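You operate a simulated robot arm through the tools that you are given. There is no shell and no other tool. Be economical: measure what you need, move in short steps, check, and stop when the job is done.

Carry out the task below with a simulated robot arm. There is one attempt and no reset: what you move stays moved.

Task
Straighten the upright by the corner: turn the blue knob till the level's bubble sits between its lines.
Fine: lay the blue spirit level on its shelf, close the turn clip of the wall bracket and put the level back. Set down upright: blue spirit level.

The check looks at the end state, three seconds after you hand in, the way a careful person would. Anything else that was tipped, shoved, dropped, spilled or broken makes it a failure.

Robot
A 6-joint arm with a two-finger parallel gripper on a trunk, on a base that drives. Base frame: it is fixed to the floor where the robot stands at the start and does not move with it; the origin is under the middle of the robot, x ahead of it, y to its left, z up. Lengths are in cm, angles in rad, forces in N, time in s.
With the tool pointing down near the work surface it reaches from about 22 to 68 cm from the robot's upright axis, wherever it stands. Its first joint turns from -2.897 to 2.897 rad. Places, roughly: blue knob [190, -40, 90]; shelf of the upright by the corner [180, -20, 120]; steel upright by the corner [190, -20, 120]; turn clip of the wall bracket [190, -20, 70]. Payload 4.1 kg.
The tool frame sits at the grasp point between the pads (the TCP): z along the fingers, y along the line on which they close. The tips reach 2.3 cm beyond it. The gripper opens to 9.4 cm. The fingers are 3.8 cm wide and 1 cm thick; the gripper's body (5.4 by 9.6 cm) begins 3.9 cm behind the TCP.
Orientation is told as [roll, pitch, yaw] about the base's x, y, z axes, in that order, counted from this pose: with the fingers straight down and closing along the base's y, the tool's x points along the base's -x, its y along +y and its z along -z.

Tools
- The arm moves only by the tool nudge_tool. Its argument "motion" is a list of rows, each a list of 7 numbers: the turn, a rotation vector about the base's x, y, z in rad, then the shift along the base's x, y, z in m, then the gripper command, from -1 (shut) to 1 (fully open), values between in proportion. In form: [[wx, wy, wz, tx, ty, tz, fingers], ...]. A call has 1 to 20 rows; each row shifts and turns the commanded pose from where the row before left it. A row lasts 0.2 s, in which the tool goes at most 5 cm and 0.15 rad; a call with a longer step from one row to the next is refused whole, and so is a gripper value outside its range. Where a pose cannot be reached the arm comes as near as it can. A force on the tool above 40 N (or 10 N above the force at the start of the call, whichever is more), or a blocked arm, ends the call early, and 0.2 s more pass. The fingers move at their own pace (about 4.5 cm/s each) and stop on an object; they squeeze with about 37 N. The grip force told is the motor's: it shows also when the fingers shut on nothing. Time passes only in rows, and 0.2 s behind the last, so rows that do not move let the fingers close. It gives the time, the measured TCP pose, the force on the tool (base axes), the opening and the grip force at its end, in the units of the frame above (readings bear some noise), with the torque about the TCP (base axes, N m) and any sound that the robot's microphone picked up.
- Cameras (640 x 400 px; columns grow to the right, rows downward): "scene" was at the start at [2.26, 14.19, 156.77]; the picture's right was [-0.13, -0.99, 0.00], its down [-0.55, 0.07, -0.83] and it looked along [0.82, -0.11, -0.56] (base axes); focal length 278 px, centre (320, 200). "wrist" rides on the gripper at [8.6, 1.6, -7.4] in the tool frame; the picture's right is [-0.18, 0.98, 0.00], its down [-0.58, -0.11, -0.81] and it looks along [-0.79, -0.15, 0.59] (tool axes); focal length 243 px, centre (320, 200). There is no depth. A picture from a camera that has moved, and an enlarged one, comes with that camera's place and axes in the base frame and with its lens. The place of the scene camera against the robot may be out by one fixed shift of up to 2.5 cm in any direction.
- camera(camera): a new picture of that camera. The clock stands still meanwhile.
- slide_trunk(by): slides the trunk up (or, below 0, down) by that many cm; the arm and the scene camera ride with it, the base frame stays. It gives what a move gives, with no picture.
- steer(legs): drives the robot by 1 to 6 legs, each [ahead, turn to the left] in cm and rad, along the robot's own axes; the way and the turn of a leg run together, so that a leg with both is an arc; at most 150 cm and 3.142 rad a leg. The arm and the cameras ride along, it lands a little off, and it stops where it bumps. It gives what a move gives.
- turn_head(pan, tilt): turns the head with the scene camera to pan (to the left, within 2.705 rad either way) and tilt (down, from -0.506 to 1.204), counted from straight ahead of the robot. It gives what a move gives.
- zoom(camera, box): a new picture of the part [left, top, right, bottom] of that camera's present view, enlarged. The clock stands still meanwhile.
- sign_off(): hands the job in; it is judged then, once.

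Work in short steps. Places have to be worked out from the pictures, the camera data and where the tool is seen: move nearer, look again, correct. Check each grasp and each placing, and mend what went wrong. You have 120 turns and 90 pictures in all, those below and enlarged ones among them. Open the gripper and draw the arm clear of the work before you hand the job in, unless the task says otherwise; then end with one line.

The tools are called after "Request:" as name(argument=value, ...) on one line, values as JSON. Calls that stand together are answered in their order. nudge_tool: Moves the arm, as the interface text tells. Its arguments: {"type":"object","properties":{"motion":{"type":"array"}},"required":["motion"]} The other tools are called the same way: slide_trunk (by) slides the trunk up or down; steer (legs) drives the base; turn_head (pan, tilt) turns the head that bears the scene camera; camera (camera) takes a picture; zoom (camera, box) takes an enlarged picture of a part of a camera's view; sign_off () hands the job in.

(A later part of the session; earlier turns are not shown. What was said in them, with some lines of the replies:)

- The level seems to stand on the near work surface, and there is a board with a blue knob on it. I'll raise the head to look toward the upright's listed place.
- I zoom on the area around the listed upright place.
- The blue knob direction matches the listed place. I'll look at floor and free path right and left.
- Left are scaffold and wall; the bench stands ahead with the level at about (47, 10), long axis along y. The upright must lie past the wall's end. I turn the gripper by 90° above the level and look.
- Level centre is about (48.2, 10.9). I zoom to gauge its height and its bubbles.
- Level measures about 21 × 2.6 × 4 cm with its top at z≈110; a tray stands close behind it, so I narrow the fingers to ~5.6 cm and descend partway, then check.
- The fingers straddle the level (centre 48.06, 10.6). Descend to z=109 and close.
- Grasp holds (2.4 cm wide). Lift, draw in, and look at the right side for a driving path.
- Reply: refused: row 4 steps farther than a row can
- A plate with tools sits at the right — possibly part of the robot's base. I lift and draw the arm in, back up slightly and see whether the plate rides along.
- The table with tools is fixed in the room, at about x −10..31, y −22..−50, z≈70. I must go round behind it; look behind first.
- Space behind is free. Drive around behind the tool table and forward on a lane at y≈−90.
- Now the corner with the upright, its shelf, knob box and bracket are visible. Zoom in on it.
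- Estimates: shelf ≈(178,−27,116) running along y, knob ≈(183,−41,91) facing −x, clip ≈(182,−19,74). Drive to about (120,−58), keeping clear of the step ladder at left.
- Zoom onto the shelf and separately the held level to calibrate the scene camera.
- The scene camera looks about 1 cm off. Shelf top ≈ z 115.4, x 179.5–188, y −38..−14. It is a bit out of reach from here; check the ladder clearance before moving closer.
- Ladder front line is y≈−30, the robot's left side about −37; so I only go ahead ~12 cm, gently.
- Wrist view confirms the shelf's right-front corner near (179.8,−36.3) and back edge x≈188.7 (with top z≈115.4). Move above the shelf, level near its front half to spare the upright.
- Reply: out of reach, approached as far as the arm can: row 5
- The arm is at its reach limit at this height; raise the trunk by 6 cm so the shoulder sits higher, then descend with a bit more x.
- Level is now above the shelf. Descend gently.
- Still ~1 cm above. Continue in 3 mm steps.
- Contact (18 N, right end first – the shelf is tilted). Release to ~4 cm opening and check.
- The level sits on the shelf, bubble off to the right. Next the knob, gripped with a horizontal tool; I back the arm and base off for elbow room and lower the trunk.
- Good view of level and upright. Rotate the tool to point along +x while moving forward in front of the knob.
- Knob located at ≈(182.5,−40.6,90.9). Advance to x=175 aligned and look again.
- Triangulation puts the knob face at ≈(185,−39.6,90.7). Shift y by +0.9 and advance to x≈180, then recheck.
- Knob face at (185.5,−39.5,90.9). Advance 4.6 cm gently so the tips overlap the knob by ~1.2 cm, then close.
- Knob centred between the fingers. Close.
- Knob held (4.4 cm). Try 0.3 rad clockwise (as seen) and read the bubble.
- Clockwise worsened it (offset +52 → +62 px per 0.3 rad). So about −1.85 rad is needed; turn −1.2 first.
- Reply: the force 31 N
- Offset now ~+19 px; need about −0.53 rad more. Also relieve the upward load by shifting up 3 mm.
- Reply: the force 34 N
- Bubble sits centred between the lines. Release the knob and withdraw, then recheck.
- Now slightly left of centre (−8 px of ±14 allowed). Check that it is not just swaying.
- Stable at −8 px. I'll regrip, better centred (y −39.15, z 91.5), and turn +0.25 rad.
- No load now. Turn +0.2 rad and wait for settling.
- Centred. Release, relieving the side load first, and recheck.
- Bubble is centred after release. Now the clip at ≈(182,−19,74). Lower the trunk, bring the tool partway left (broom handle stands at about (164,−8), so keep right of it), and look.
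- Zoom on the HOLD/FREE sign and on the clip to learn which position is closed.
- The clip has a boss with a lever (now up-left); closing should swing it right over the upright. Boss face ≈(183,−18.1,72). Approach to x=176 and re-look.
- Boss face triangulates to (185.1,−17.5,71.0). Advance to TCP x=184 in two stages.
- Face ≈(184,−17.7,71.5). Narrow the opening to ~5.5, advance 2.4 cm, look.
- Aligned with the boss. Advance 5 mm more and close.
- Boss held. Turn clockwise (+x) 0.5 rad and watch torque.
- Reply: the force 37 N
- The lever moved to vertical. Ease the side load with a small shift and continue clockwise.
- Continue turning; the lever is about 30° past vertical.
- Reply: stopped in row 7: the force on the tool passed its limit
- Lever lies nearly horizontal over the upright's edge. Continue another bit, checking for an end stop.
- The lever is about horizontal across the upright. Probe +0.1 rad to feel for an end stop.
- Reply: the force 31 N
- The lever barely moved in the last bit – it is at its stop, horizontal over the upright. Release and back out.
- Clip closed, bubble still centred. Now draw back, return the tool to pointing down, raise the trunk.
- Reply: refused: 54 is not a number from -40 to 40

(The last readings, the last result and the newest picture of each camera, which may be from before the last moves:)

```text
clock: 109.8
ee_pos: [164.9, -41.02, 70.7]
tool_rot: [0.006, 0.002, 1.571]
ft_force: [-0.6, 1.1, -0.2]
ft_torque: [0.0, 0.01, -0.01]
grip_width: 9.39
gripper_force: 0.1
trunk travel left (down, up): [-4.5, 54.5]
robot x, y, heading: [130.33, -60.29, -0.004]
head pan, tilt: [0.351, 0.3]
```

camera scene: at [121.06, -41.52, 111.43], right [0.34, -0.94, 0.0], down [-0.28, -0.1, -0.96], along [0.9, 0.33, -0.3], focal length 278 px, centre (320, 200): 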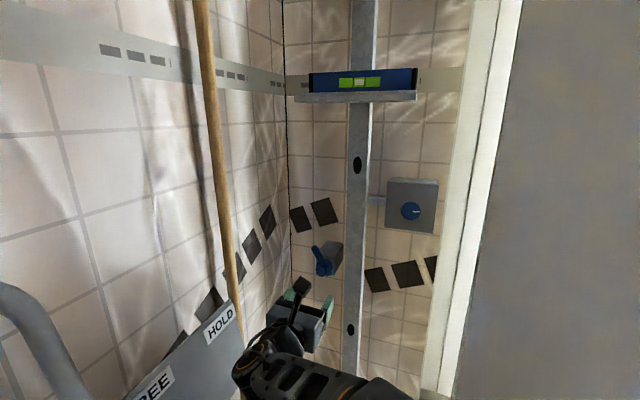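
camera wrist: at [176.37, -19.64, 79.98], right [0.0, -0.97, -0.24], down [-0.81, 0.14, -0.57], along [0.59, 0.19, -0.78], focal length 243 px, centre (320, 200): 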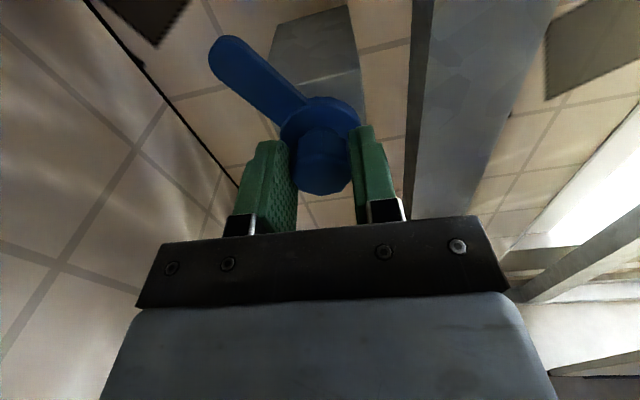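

Trunk slide is limited to 40 per call; the column above the tool is clear (x<172), so raise in two steps.

Request:
slide_trunk(by=30)

Request:
slide_trunk(by=24)

Request:
turn_head(pan=0.5, tilt=0.65)

Request:
nudge_tool(motion=[[0, 0, 0, 0, 0, 0.04, 0.2], [0, 0, 0, 0, 0, 0.04, 0.2], [0, 0, 0, 0.03, 0.03, 0, 0.2], [0, 0, 0, 0.03, 0.03, 0, 0.2], [0, 0, 0, 0, 0, 0, 0.2]])

Request:
camera(camera="wrist")

Request:
zoom(camera="scene", box=[300, 140, 460, 260])

```text
clock: 112.8
ee_pos: [164.84, -40.94, 100.78]
tool_rot: [0.004, 0.001, 1.571]
ft_force: [0.1, 0.0, -0.1]
ft_torque: [0.01, 0.01, 0.02]
grip_width: 9.38
gripper_force: 0.1
trunk travel left (down, up): [-34.5, 24.5]
robot x, y, heading: [130.15, -60.19, 0.001]
head pan, tilt: [0.351, 0.3]
```

```text
clock: 115.3
ee_pos: [164.95, -40.92, 124.86]
tool_rot: [0.006, 0.001, 1.571]
ft_force: [-0.2, 0.1, -0.6]
ft_torque: [0.01, 0.05, 0.01]
grip_width: 9.41
gripper_force: 0.0
trunk travel left (down, up): [-58.5, 0.5]
robot x, y, heading: [130.95, -60.21, -0.008]
head pan, tilt: [0.351, 0.3]
```

```text
clock: 116.1
ee_pos: [164.87, -40.88, 124.86]
tool_rot: [0.004, 0.003, 1.572]
ft_force: [-0.1, 0.2, 0.3]
ft_torque: [-0.02, -0.04, -0.01]
grip_width: 9.39
gripper_force: 0.1
trunk travel left (down, up): [-58.5, 0.5]
robot x, y, heading: [130.58, -60.12, -0.002]
head pan, tilt: [0.499, 0.649]
```

```text
clock: 117.3
ee_pos: [170.81, -34.9, 132.87]
tool_rot: [0.004, 0.003, 1.57]
ft_force: [-0.2, -0.3, 0.5]
ft_torque: [0.04, 0.0, 0.0]
grip_width: 5.6
gripper_force: 0.1
trunk travel left (down, up): [-58.5, 0.5]
robot x, y, heading: [130.33, -59.82, -0.003]
head pan, tilt: [0.499, 0.649]
```

```text
21 pictures are left
camera wrist: at [169.22, -43.54, 140.33], right [-0.98, 0.18, 0.0], down [0.11, 0.58, 0.81], along [0.15, 0.79, -0.59], focal length 243 px, centre (320, 200)
```

wrist: 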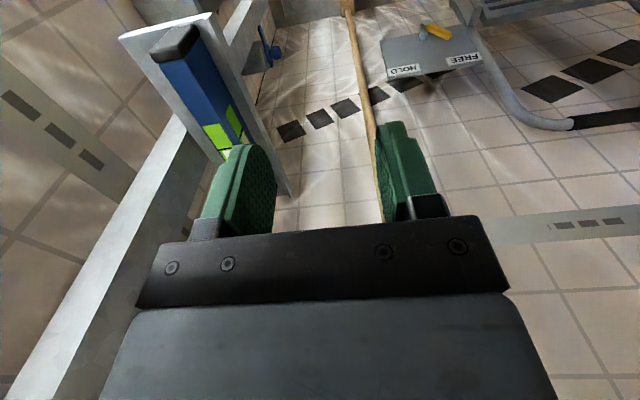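

```text
3.33 times, centred on (380, 200) of scene
camera zoom: at [131.53, -40.62, 162.26], right [0.48, -0.88, 0.0], down [-0.53, -0.29, -0.8], along [0.7, 0.38, -0.6], focal length 927 px, centre (120, 200)
```

zoom: 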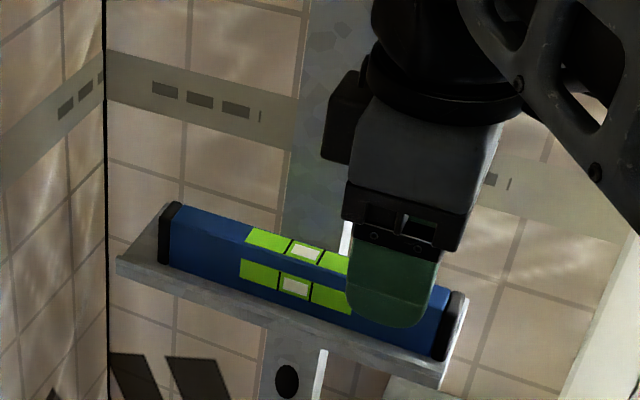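

Level has shifted ~1 cm right with the upright. Move above it (x 181.3→182.1, y −27.4) and check before descending.

Request:
nudge_tool(motion=[[0, 0, 0, 0.035, 0.025, 0, 0.2], [0, 0, 0, 0.035, 0.025, 0, 0.2], [0, 0, 0, 0.034, 0.025, 0, 0.2], [0, 0, 0, 0.004, 0, -0.04, 0.2], [0, 0, 0, 0.005, 0, -0.03, 0.2], [0, 0, 0, 0, 0, 0, 0.2]])

Request:
camera(camera="wrist")

Request:
zoom(camera="scene", box=[300, 140, 460, 260])

```text
clock: 118.7
ee_pos: [181.37, -27.83, 125.92]
tool_rot: [0.006, 0.002, 1.571]
ft_force: [0.2, 0.3, -0.7]
ft_torque: [-0.01, 0.03, 0.0]
grip_width: 5.61
gripper_force: 0.1
out of reach, approached as far as the arm can: row 3
trunk travel left (down, up): [-58.5, 0.5]
robot x, y, heading: [130.59, -60.16, 0.003]
head pan, tilt: [0.499, 0.649]
```

```text
19 pictures are left
camera wrist: at [179.79, -36.55, 133.36], right [-0.98, 0.18, 0.0], down [0.11, 0.58, 0.8], along [0.15, 0.79, -0.59], focal length 243 px, centre (320, 200)
```

wrist: 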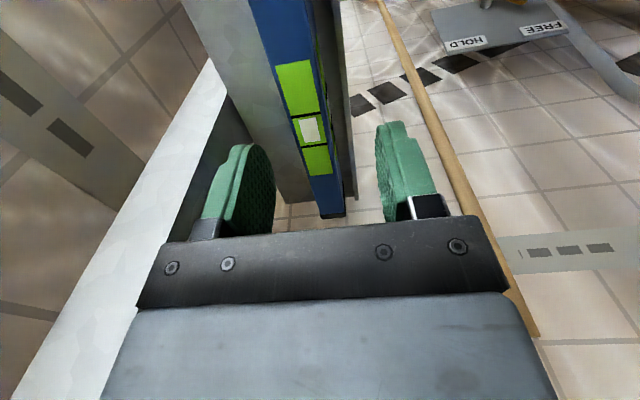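

```text
3.33 times, centred on (380, 200) of scene
camera zoom: at [131.61, -40.54, 162.25], right [0.48, -0.88, 0.0], down [-0.53, -0.29, -0.8], along [0.7, 0.38, -0.6], focal length 927 px, centre (120, 200)
```

zoom: 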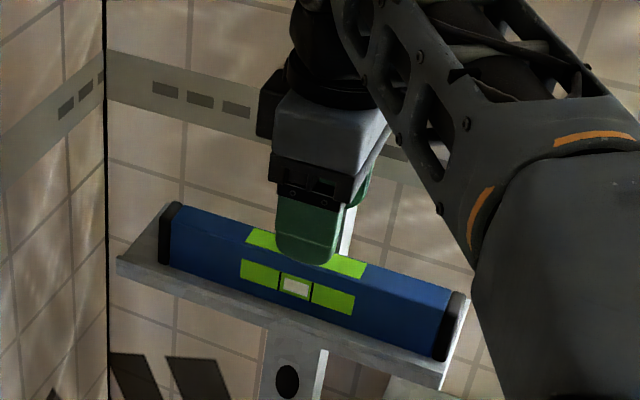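

Level centre reads (182.4,−26.5). Descend with +0.9 x, +0.6 y to z=119.1 and close.

Request:
nudge_tool(motion=[[0, 0, 0, 0.009, 0.006, 0, 0.2], [0, 0, 0, 0, 0, -0.025, 0.2], [0, 0, 0, 0, 0, -0.025, 0.2], [0, 0, 0, 0, 0, -0.016, 0.2], [0, 0, 0, 0, 0, 0, 0.2]])

Request:
nudge_tool(motion=[[0, 0, 0, 0, 0, 0, -0.2], [0, 0, 0, 0, 0, 0, -1], [0, 0, 0, 0, 0, 0, -1], [0, 0, 0, 0, 0, 0, -1], [0, 0, 0, 0, 0, 0, -1]])

```text
clock: 119.9
ee_pos: [182.12, -27.32, 119.32]
tool_rot: [0.005, 0.003, 1.57]
ft_force: [-0.3, 0.3, -0.7]
ft_torque: [-0.03, -0.01, -0.02]
grip_width: 5.63
gripper_force: 0.1
trunk travel left (down, up): [-58.5, 0.5]
robot x, y, heading: [130.56, -59.92, -0.0]
head pan, tilt: [0.499, 0.649]
```

```text
clock: 121.1
ee_pos: [182.12, -27.43, 119.32]
tool_rot: [0.004, 0.002, 1.57]
ft_force: [0.6, 0.7, 0.6]
ft_torque: [-0.04, 0.0, -0.03]
grip_width: 2.34
gripper_force: 37.6
trunk travel left (down, up): [-58.5, 0.5]
robot x, y, heading: [130.31, -59.88, -0.001]
head pan, tilt: [0.499, 0.649]
```

Level gripped (2.34). Lift and draw back.

Request:
nudge_tool(motion=[[0, 0, 0, 0, 0, 0.02, -1], [0, 0, 0, 0, 0, 0.04, -1], [0, 0, 0, -0.03, -0.02, 0.02, -1], [0, 0, 0, -0.04, -0.025, 0, -1], [0, 0, 0, -0.04, -0.025, 0, -1], [0, 0, 0, -0.035, -0.03, 0, -1], [0, 0, 0, -0.03, -0.03, 0, -1], [0, 0, 0, 0, -0.03, 0, -1], [0, 0, 0, 0, -0.03, 0, -1], [0, 0, 0, 0, -0.03, 0, -1]])

Request:
camera(camera="scene")

```text
clock: 123.3
ee_pos: [164.64, -49.38, 127.17]
tool_rot: [0.006, 0.002, 1.571]
ft_force: [-1.2, 0.1, -1.7]
ft_torque: [0.01, 0.0, -0.01]
grip_width: 2.4
gripper_force: 37.4
trunk travel left (down, up): [-58.5, 0.5]
robot x, y, heading: [130.56, -59.81, -0.003]
head pan, tilt: [0.499, 0.649]
```

```text
17 pictures are left
camera scene: at [131.55, -40.63, 162.26], right [0.48, -0.88, 0.0], down [-0.53, -0.29, -0.8], along [0.7, 0.38, -0.6], focal length 278 px, centre (320, 200)
```

scene: 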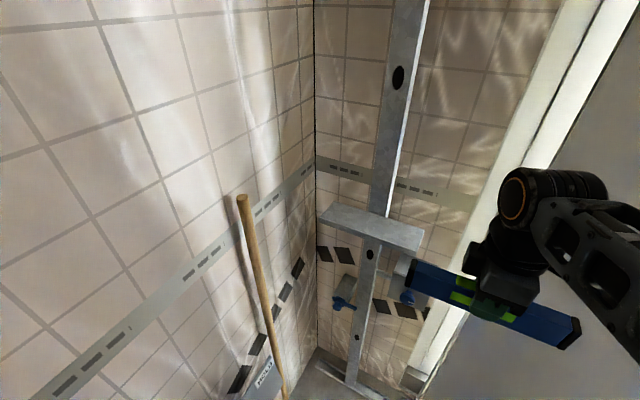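

Level held. Drive back along the same path.

Request:
steer(legs=[[-13, 0], [0, 0.46], [-70, 0], [0, -0.46], [-110, 0]])

```text
clock: 135.9
ee_pos: [-20.89, -79.24, 127.11]
tool_rot: [0.006, 0.003, 1.542]
ft_force: [-0.7, -0.3, -1.7]
ft_torque: [0.01, -0.03, -0.01]
grip_width: 2.41
gripper_force: 37.0
trunk travel left (down, up): [-58.5, 0.5]
robot x, y, heading: [-55.25, -89.09, -0.031]
head pan, tilt: [0.499, 0.649]
```

On track. Go back to the start line behind the bench's front, stopping a bit short.

Request:
steer(legs=[[0, 1.602], [89, 0], [0, -1.571], [35, 0]])

Request:
turn_head(pan=-0.1, tilt=0.75)

Request:
camera(camera="scene")

```text
clock: 150.1
ee_pos: [10.91, 10.77, 127.18]
tool_rot: [0.006, 0.003, 1.606]
ft_force: [-0.4, 0.5, -1.6]
ft_torque: [0.01, -0.01, 0.0]
grip_width: 2.4
gripper_force: 36.8
trunk travel left (down, up): [-58.5, 0.5]
robot x, y, heading: [-22.97, -1.37, 0.028]
head pan, tilt: [0.499, 0.649]
```

```text
clock: 151.1
ee_pos: [10.78, 10.84, 127.27]
tool_rot: [0.005, 0.001, 1.605]
ft_force: [-1.2, -0.7, -2.2]
ft_torque: [0.0, -0.02, 0.0]
grip_width: 2.39
gripper_force: 36.6
trunk travel left (down, up): [-58.5, 0.5]
robot x, y, heading: [-22.95, -0.72, 0.033]
head pan, tilt: [-0.099, 0.75]
```

```text
16 pictures are left
camera scene: at [-21.83, 13.69, 161.39], right [-0.07, -1.0, 0.0], down [-0.68, 0.05, -0.73], along [0.73, -0.05, -0.68], focal length 278 px, centre (320, 200)
```

scene: 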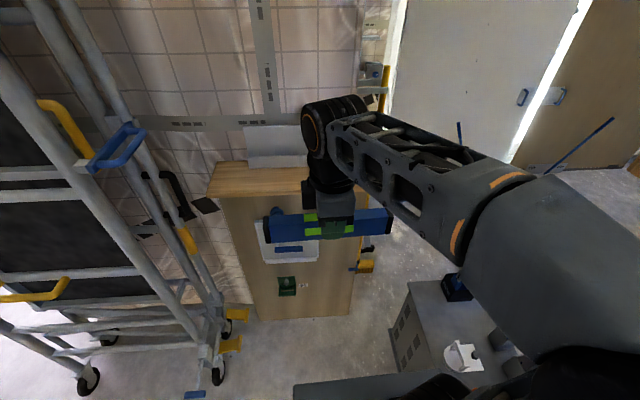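

Home stretch: correct the heading and go ahead 22 cm.

Request:
steer(legs=[[0, -0.031], [22, 0]])

Request:
camera(camera="wrist")

```text
clock: 153.2
ee_pos: [33.29, 10.06, 127.25]
tool_rot: [0.005, 0.001, 1.578]
ft_force: [0.5, -0.3, -2.7]
ft_torque: [-0.01, 0.05, 0.02]
grip_width: 2.37
gripper_force: 36.9
trunk travel left (down, up): [-58.5, 0.5]
robot x, y, heading: [-1.04, -0.65, 0.005]
head pan, tilt: [-0.099, 0.75]
```

```text
15 pictures are left
camera wrist: at [31.83, 1.35, 134.62], right [-0.98, 0.18, 0.01], down [0.11, 0.58, 0.8], along [0.14, 0.79, -0.59], focal length 243 px, centre (320, 200)
```

wrist: 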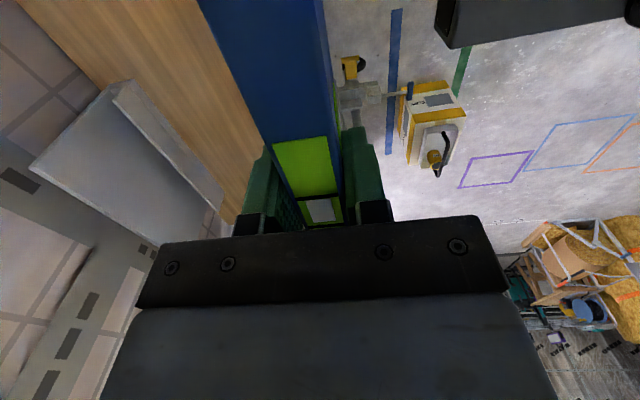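

Move over the original spot (48.1, 9.7) and descend partway.

Request:
nudge_tool(motion=[[0, 0, -0.008, 0.04, -0.001, 0, -1], [-0.004, 0, 0, 0.04, -0.001, 0, -1], [0, 0, 0, 0.04, -0.001, 0, -1], [0, 0, 0, 0.028, 0, 0, -1], [0, 0, 0, 0, 0, -0.04, -1], [0, 0, 0, 0, 0, -0.04, -1], [0, 0, 0, 0, 0, -0.03, -1], [0, 0, 0, 0, 0, 0, -1]])

Request:
zoom(camera="scene", box=[240, 140, 420, 270])

```text
clock: 155.0
ee_pos: [48.18, 9.7, 116.2]
tool_rot: [0.005, 0.004, 1.569]
ft_force: [0.1, 0.8, -2.5]
ft_torque: [-0.01, 0.0, 0.02]
grip_width: 2.38
gripper_force: 37.3
trunk travel left (down, up): [-58.5, 0.5]
robot x, y, heading: [-1.01, -0.91, 0.004]
head pan, tilt: [-0.099, 0.75]
```

```text
3.08 times, centred on (330, 205) of scene
camera zoom: at [0.78, 13.68, 161.39], right [-0.1, -1.0, 0.0], down [-0.68, 0.07, -0.73], along [0.73, -0.07, -0.68], focal length 856 px, centre (289, 185)
```

zoom: 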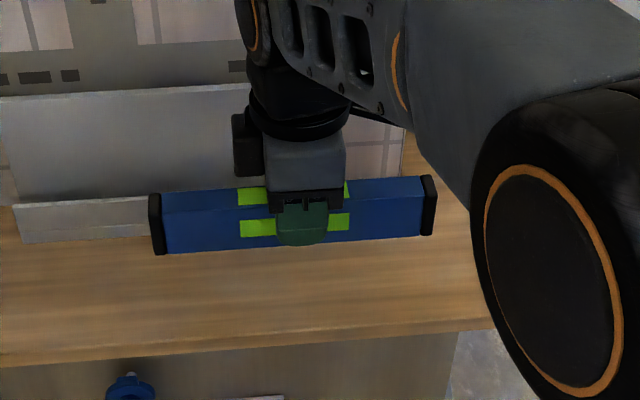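

Over the spot. Descend to contact with small final steps.

Request:
nudge_tool(motion=[[0, 0, 0, 0, 0, -0.03, -1], [0, 0, 0, 0, 0, -0.025, -1], [0, 0, 0, 0, 0, -0.005, -1], [0, 0, 0, 0, 0, -0.003, -1], [0, 0, 0, 0, 0, -0.003, -1], [0, 0, 0, 0, 0, 0, -1]])

```text
clock: 156.4
ee_pos: [48.06, 9.66, 109.68]
tool_rot: [0.005, 0.005, 1.57]
ft_force: [0.1, -1.1, -1.5]
ft_torque: [-0.03, 0.0, 0.01]
grip_width: 2.37
gripper_force: 36.8
trunk travel left (down, up): [-58.5, 0.5]
robot x, y, heading: [-0.91, -0.76, 0.005]
head pan, tilt: [-0.099, 0.75]
```

No contact yet; continue in 1.5 mm steps.

Request:
nudge_tool(motion=[[0, 0, 0, 0, 0, -0.0015, -1], [0, 0, 0, 0, 0, -0.0015, -1], [0, 0, 0, 0, 0, 0, -1]])

```text
clock: 157.2
ee_pos: [48.07, 9.74, 109.36]
tool_rot: [0.001, 0.005, 1.567]
ft_force: [0.8, 0.4, 5.0]
ft_torque: [0.67, -0.1, -0.08]
grip_width: 2.38
gripper_force: 37.0
trunk travel left (down, up): [-58.5, 0.5]
robot x, y, heading: [-0.7, -1.06, 0.004]
head pan, tilt: [-0.099, 0.75]
```

Light contact (5 N, 109.36 as at pickup). Release, rise, and look.

Request:
nudge_tool(motion=[[0, 0, 0, 0, 0, -0.0005, -0.4], [0, 0, 0, 0, 0, 0, -0.2], [0, 0, 0, 0, 0, 0, 0.0], [0, 0, 0, 0, 0, 0, 0.0], [0, 0, 0, 0, 0, 0.02, 0.0], [0, 0, 0, 0, 0, 0.04, 0.0], [0, 0, 0, 0, 0, 0.05, 0.2], [0, 0, 0, 0, 0, 0.04, 0.2], [0, 0, 0, -0.04, 0, 0.02, 0.5], [0, 0, 0, -0.04, 0, 0, 1], [0, 0, 0, -0.04, 0, 0, 1]])

Request:
camera(camera="scene")

Request:
camera(camera="wrist")

```text
clock: 159.6
ee_pos: [35.95, 9.85, 126.24]
tool_rot: [0.003, 0.006, 1.569]
ft_force: [-0.1, 0.1, 0.1]
ft_torque: [0.01, -0.06, 0.0]
grip_width: 9.39
gripper_force: 0.1
trunk travel left (down, up): [-58.5, 0.5]
robot x, y, heading: [-1.26, -0.81, 0.001]
head pan, tilt: [-0.099, 0.75]
```

```text
13 pictures are left
camera scene: at [0.69, 13.66, 161.4], right [-0.1, -1.0, 0.0], down [-0.68, 0.07, -0.73], along [0.73, -0.07, -0.68], focal length 278 px, centre (320, 200)
```

scene: 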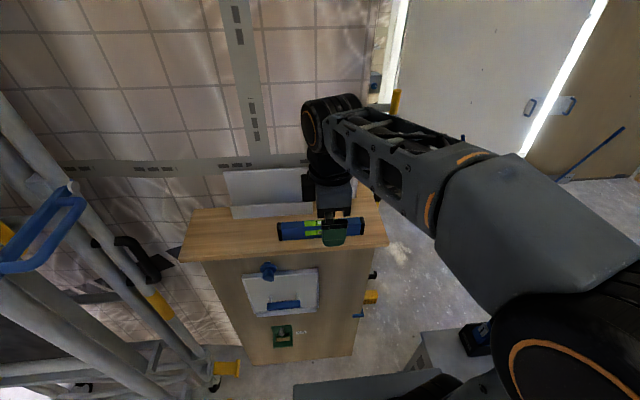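

```text
12 pictures are left
camera wrist: at [34.34, 1.21, 133.77], right [-0.98, 0.19, 0.0], down [0.11, 0.59, 0.8], along [0.15, 0.79, -0.6], focal length 243 px, centre (320, 200)
```

wrist: 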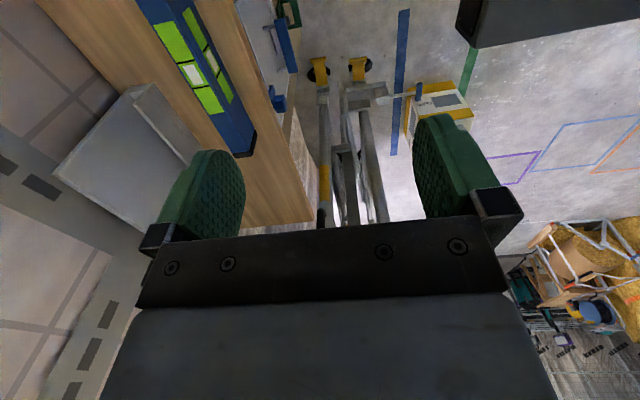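

The level stands upright back at its original place, the gripper is open and clear; handing in.

Request:
sign_off()

```text
The job is handed in.
```

The upright by the corner is straight: with the level on its shelf, the bubble sat centred between its lines. I then closed the turn clip, and the bubble stayed centred. The blue spirit level is back upright at its original place on the bench, and the arm is open and drawn clear.
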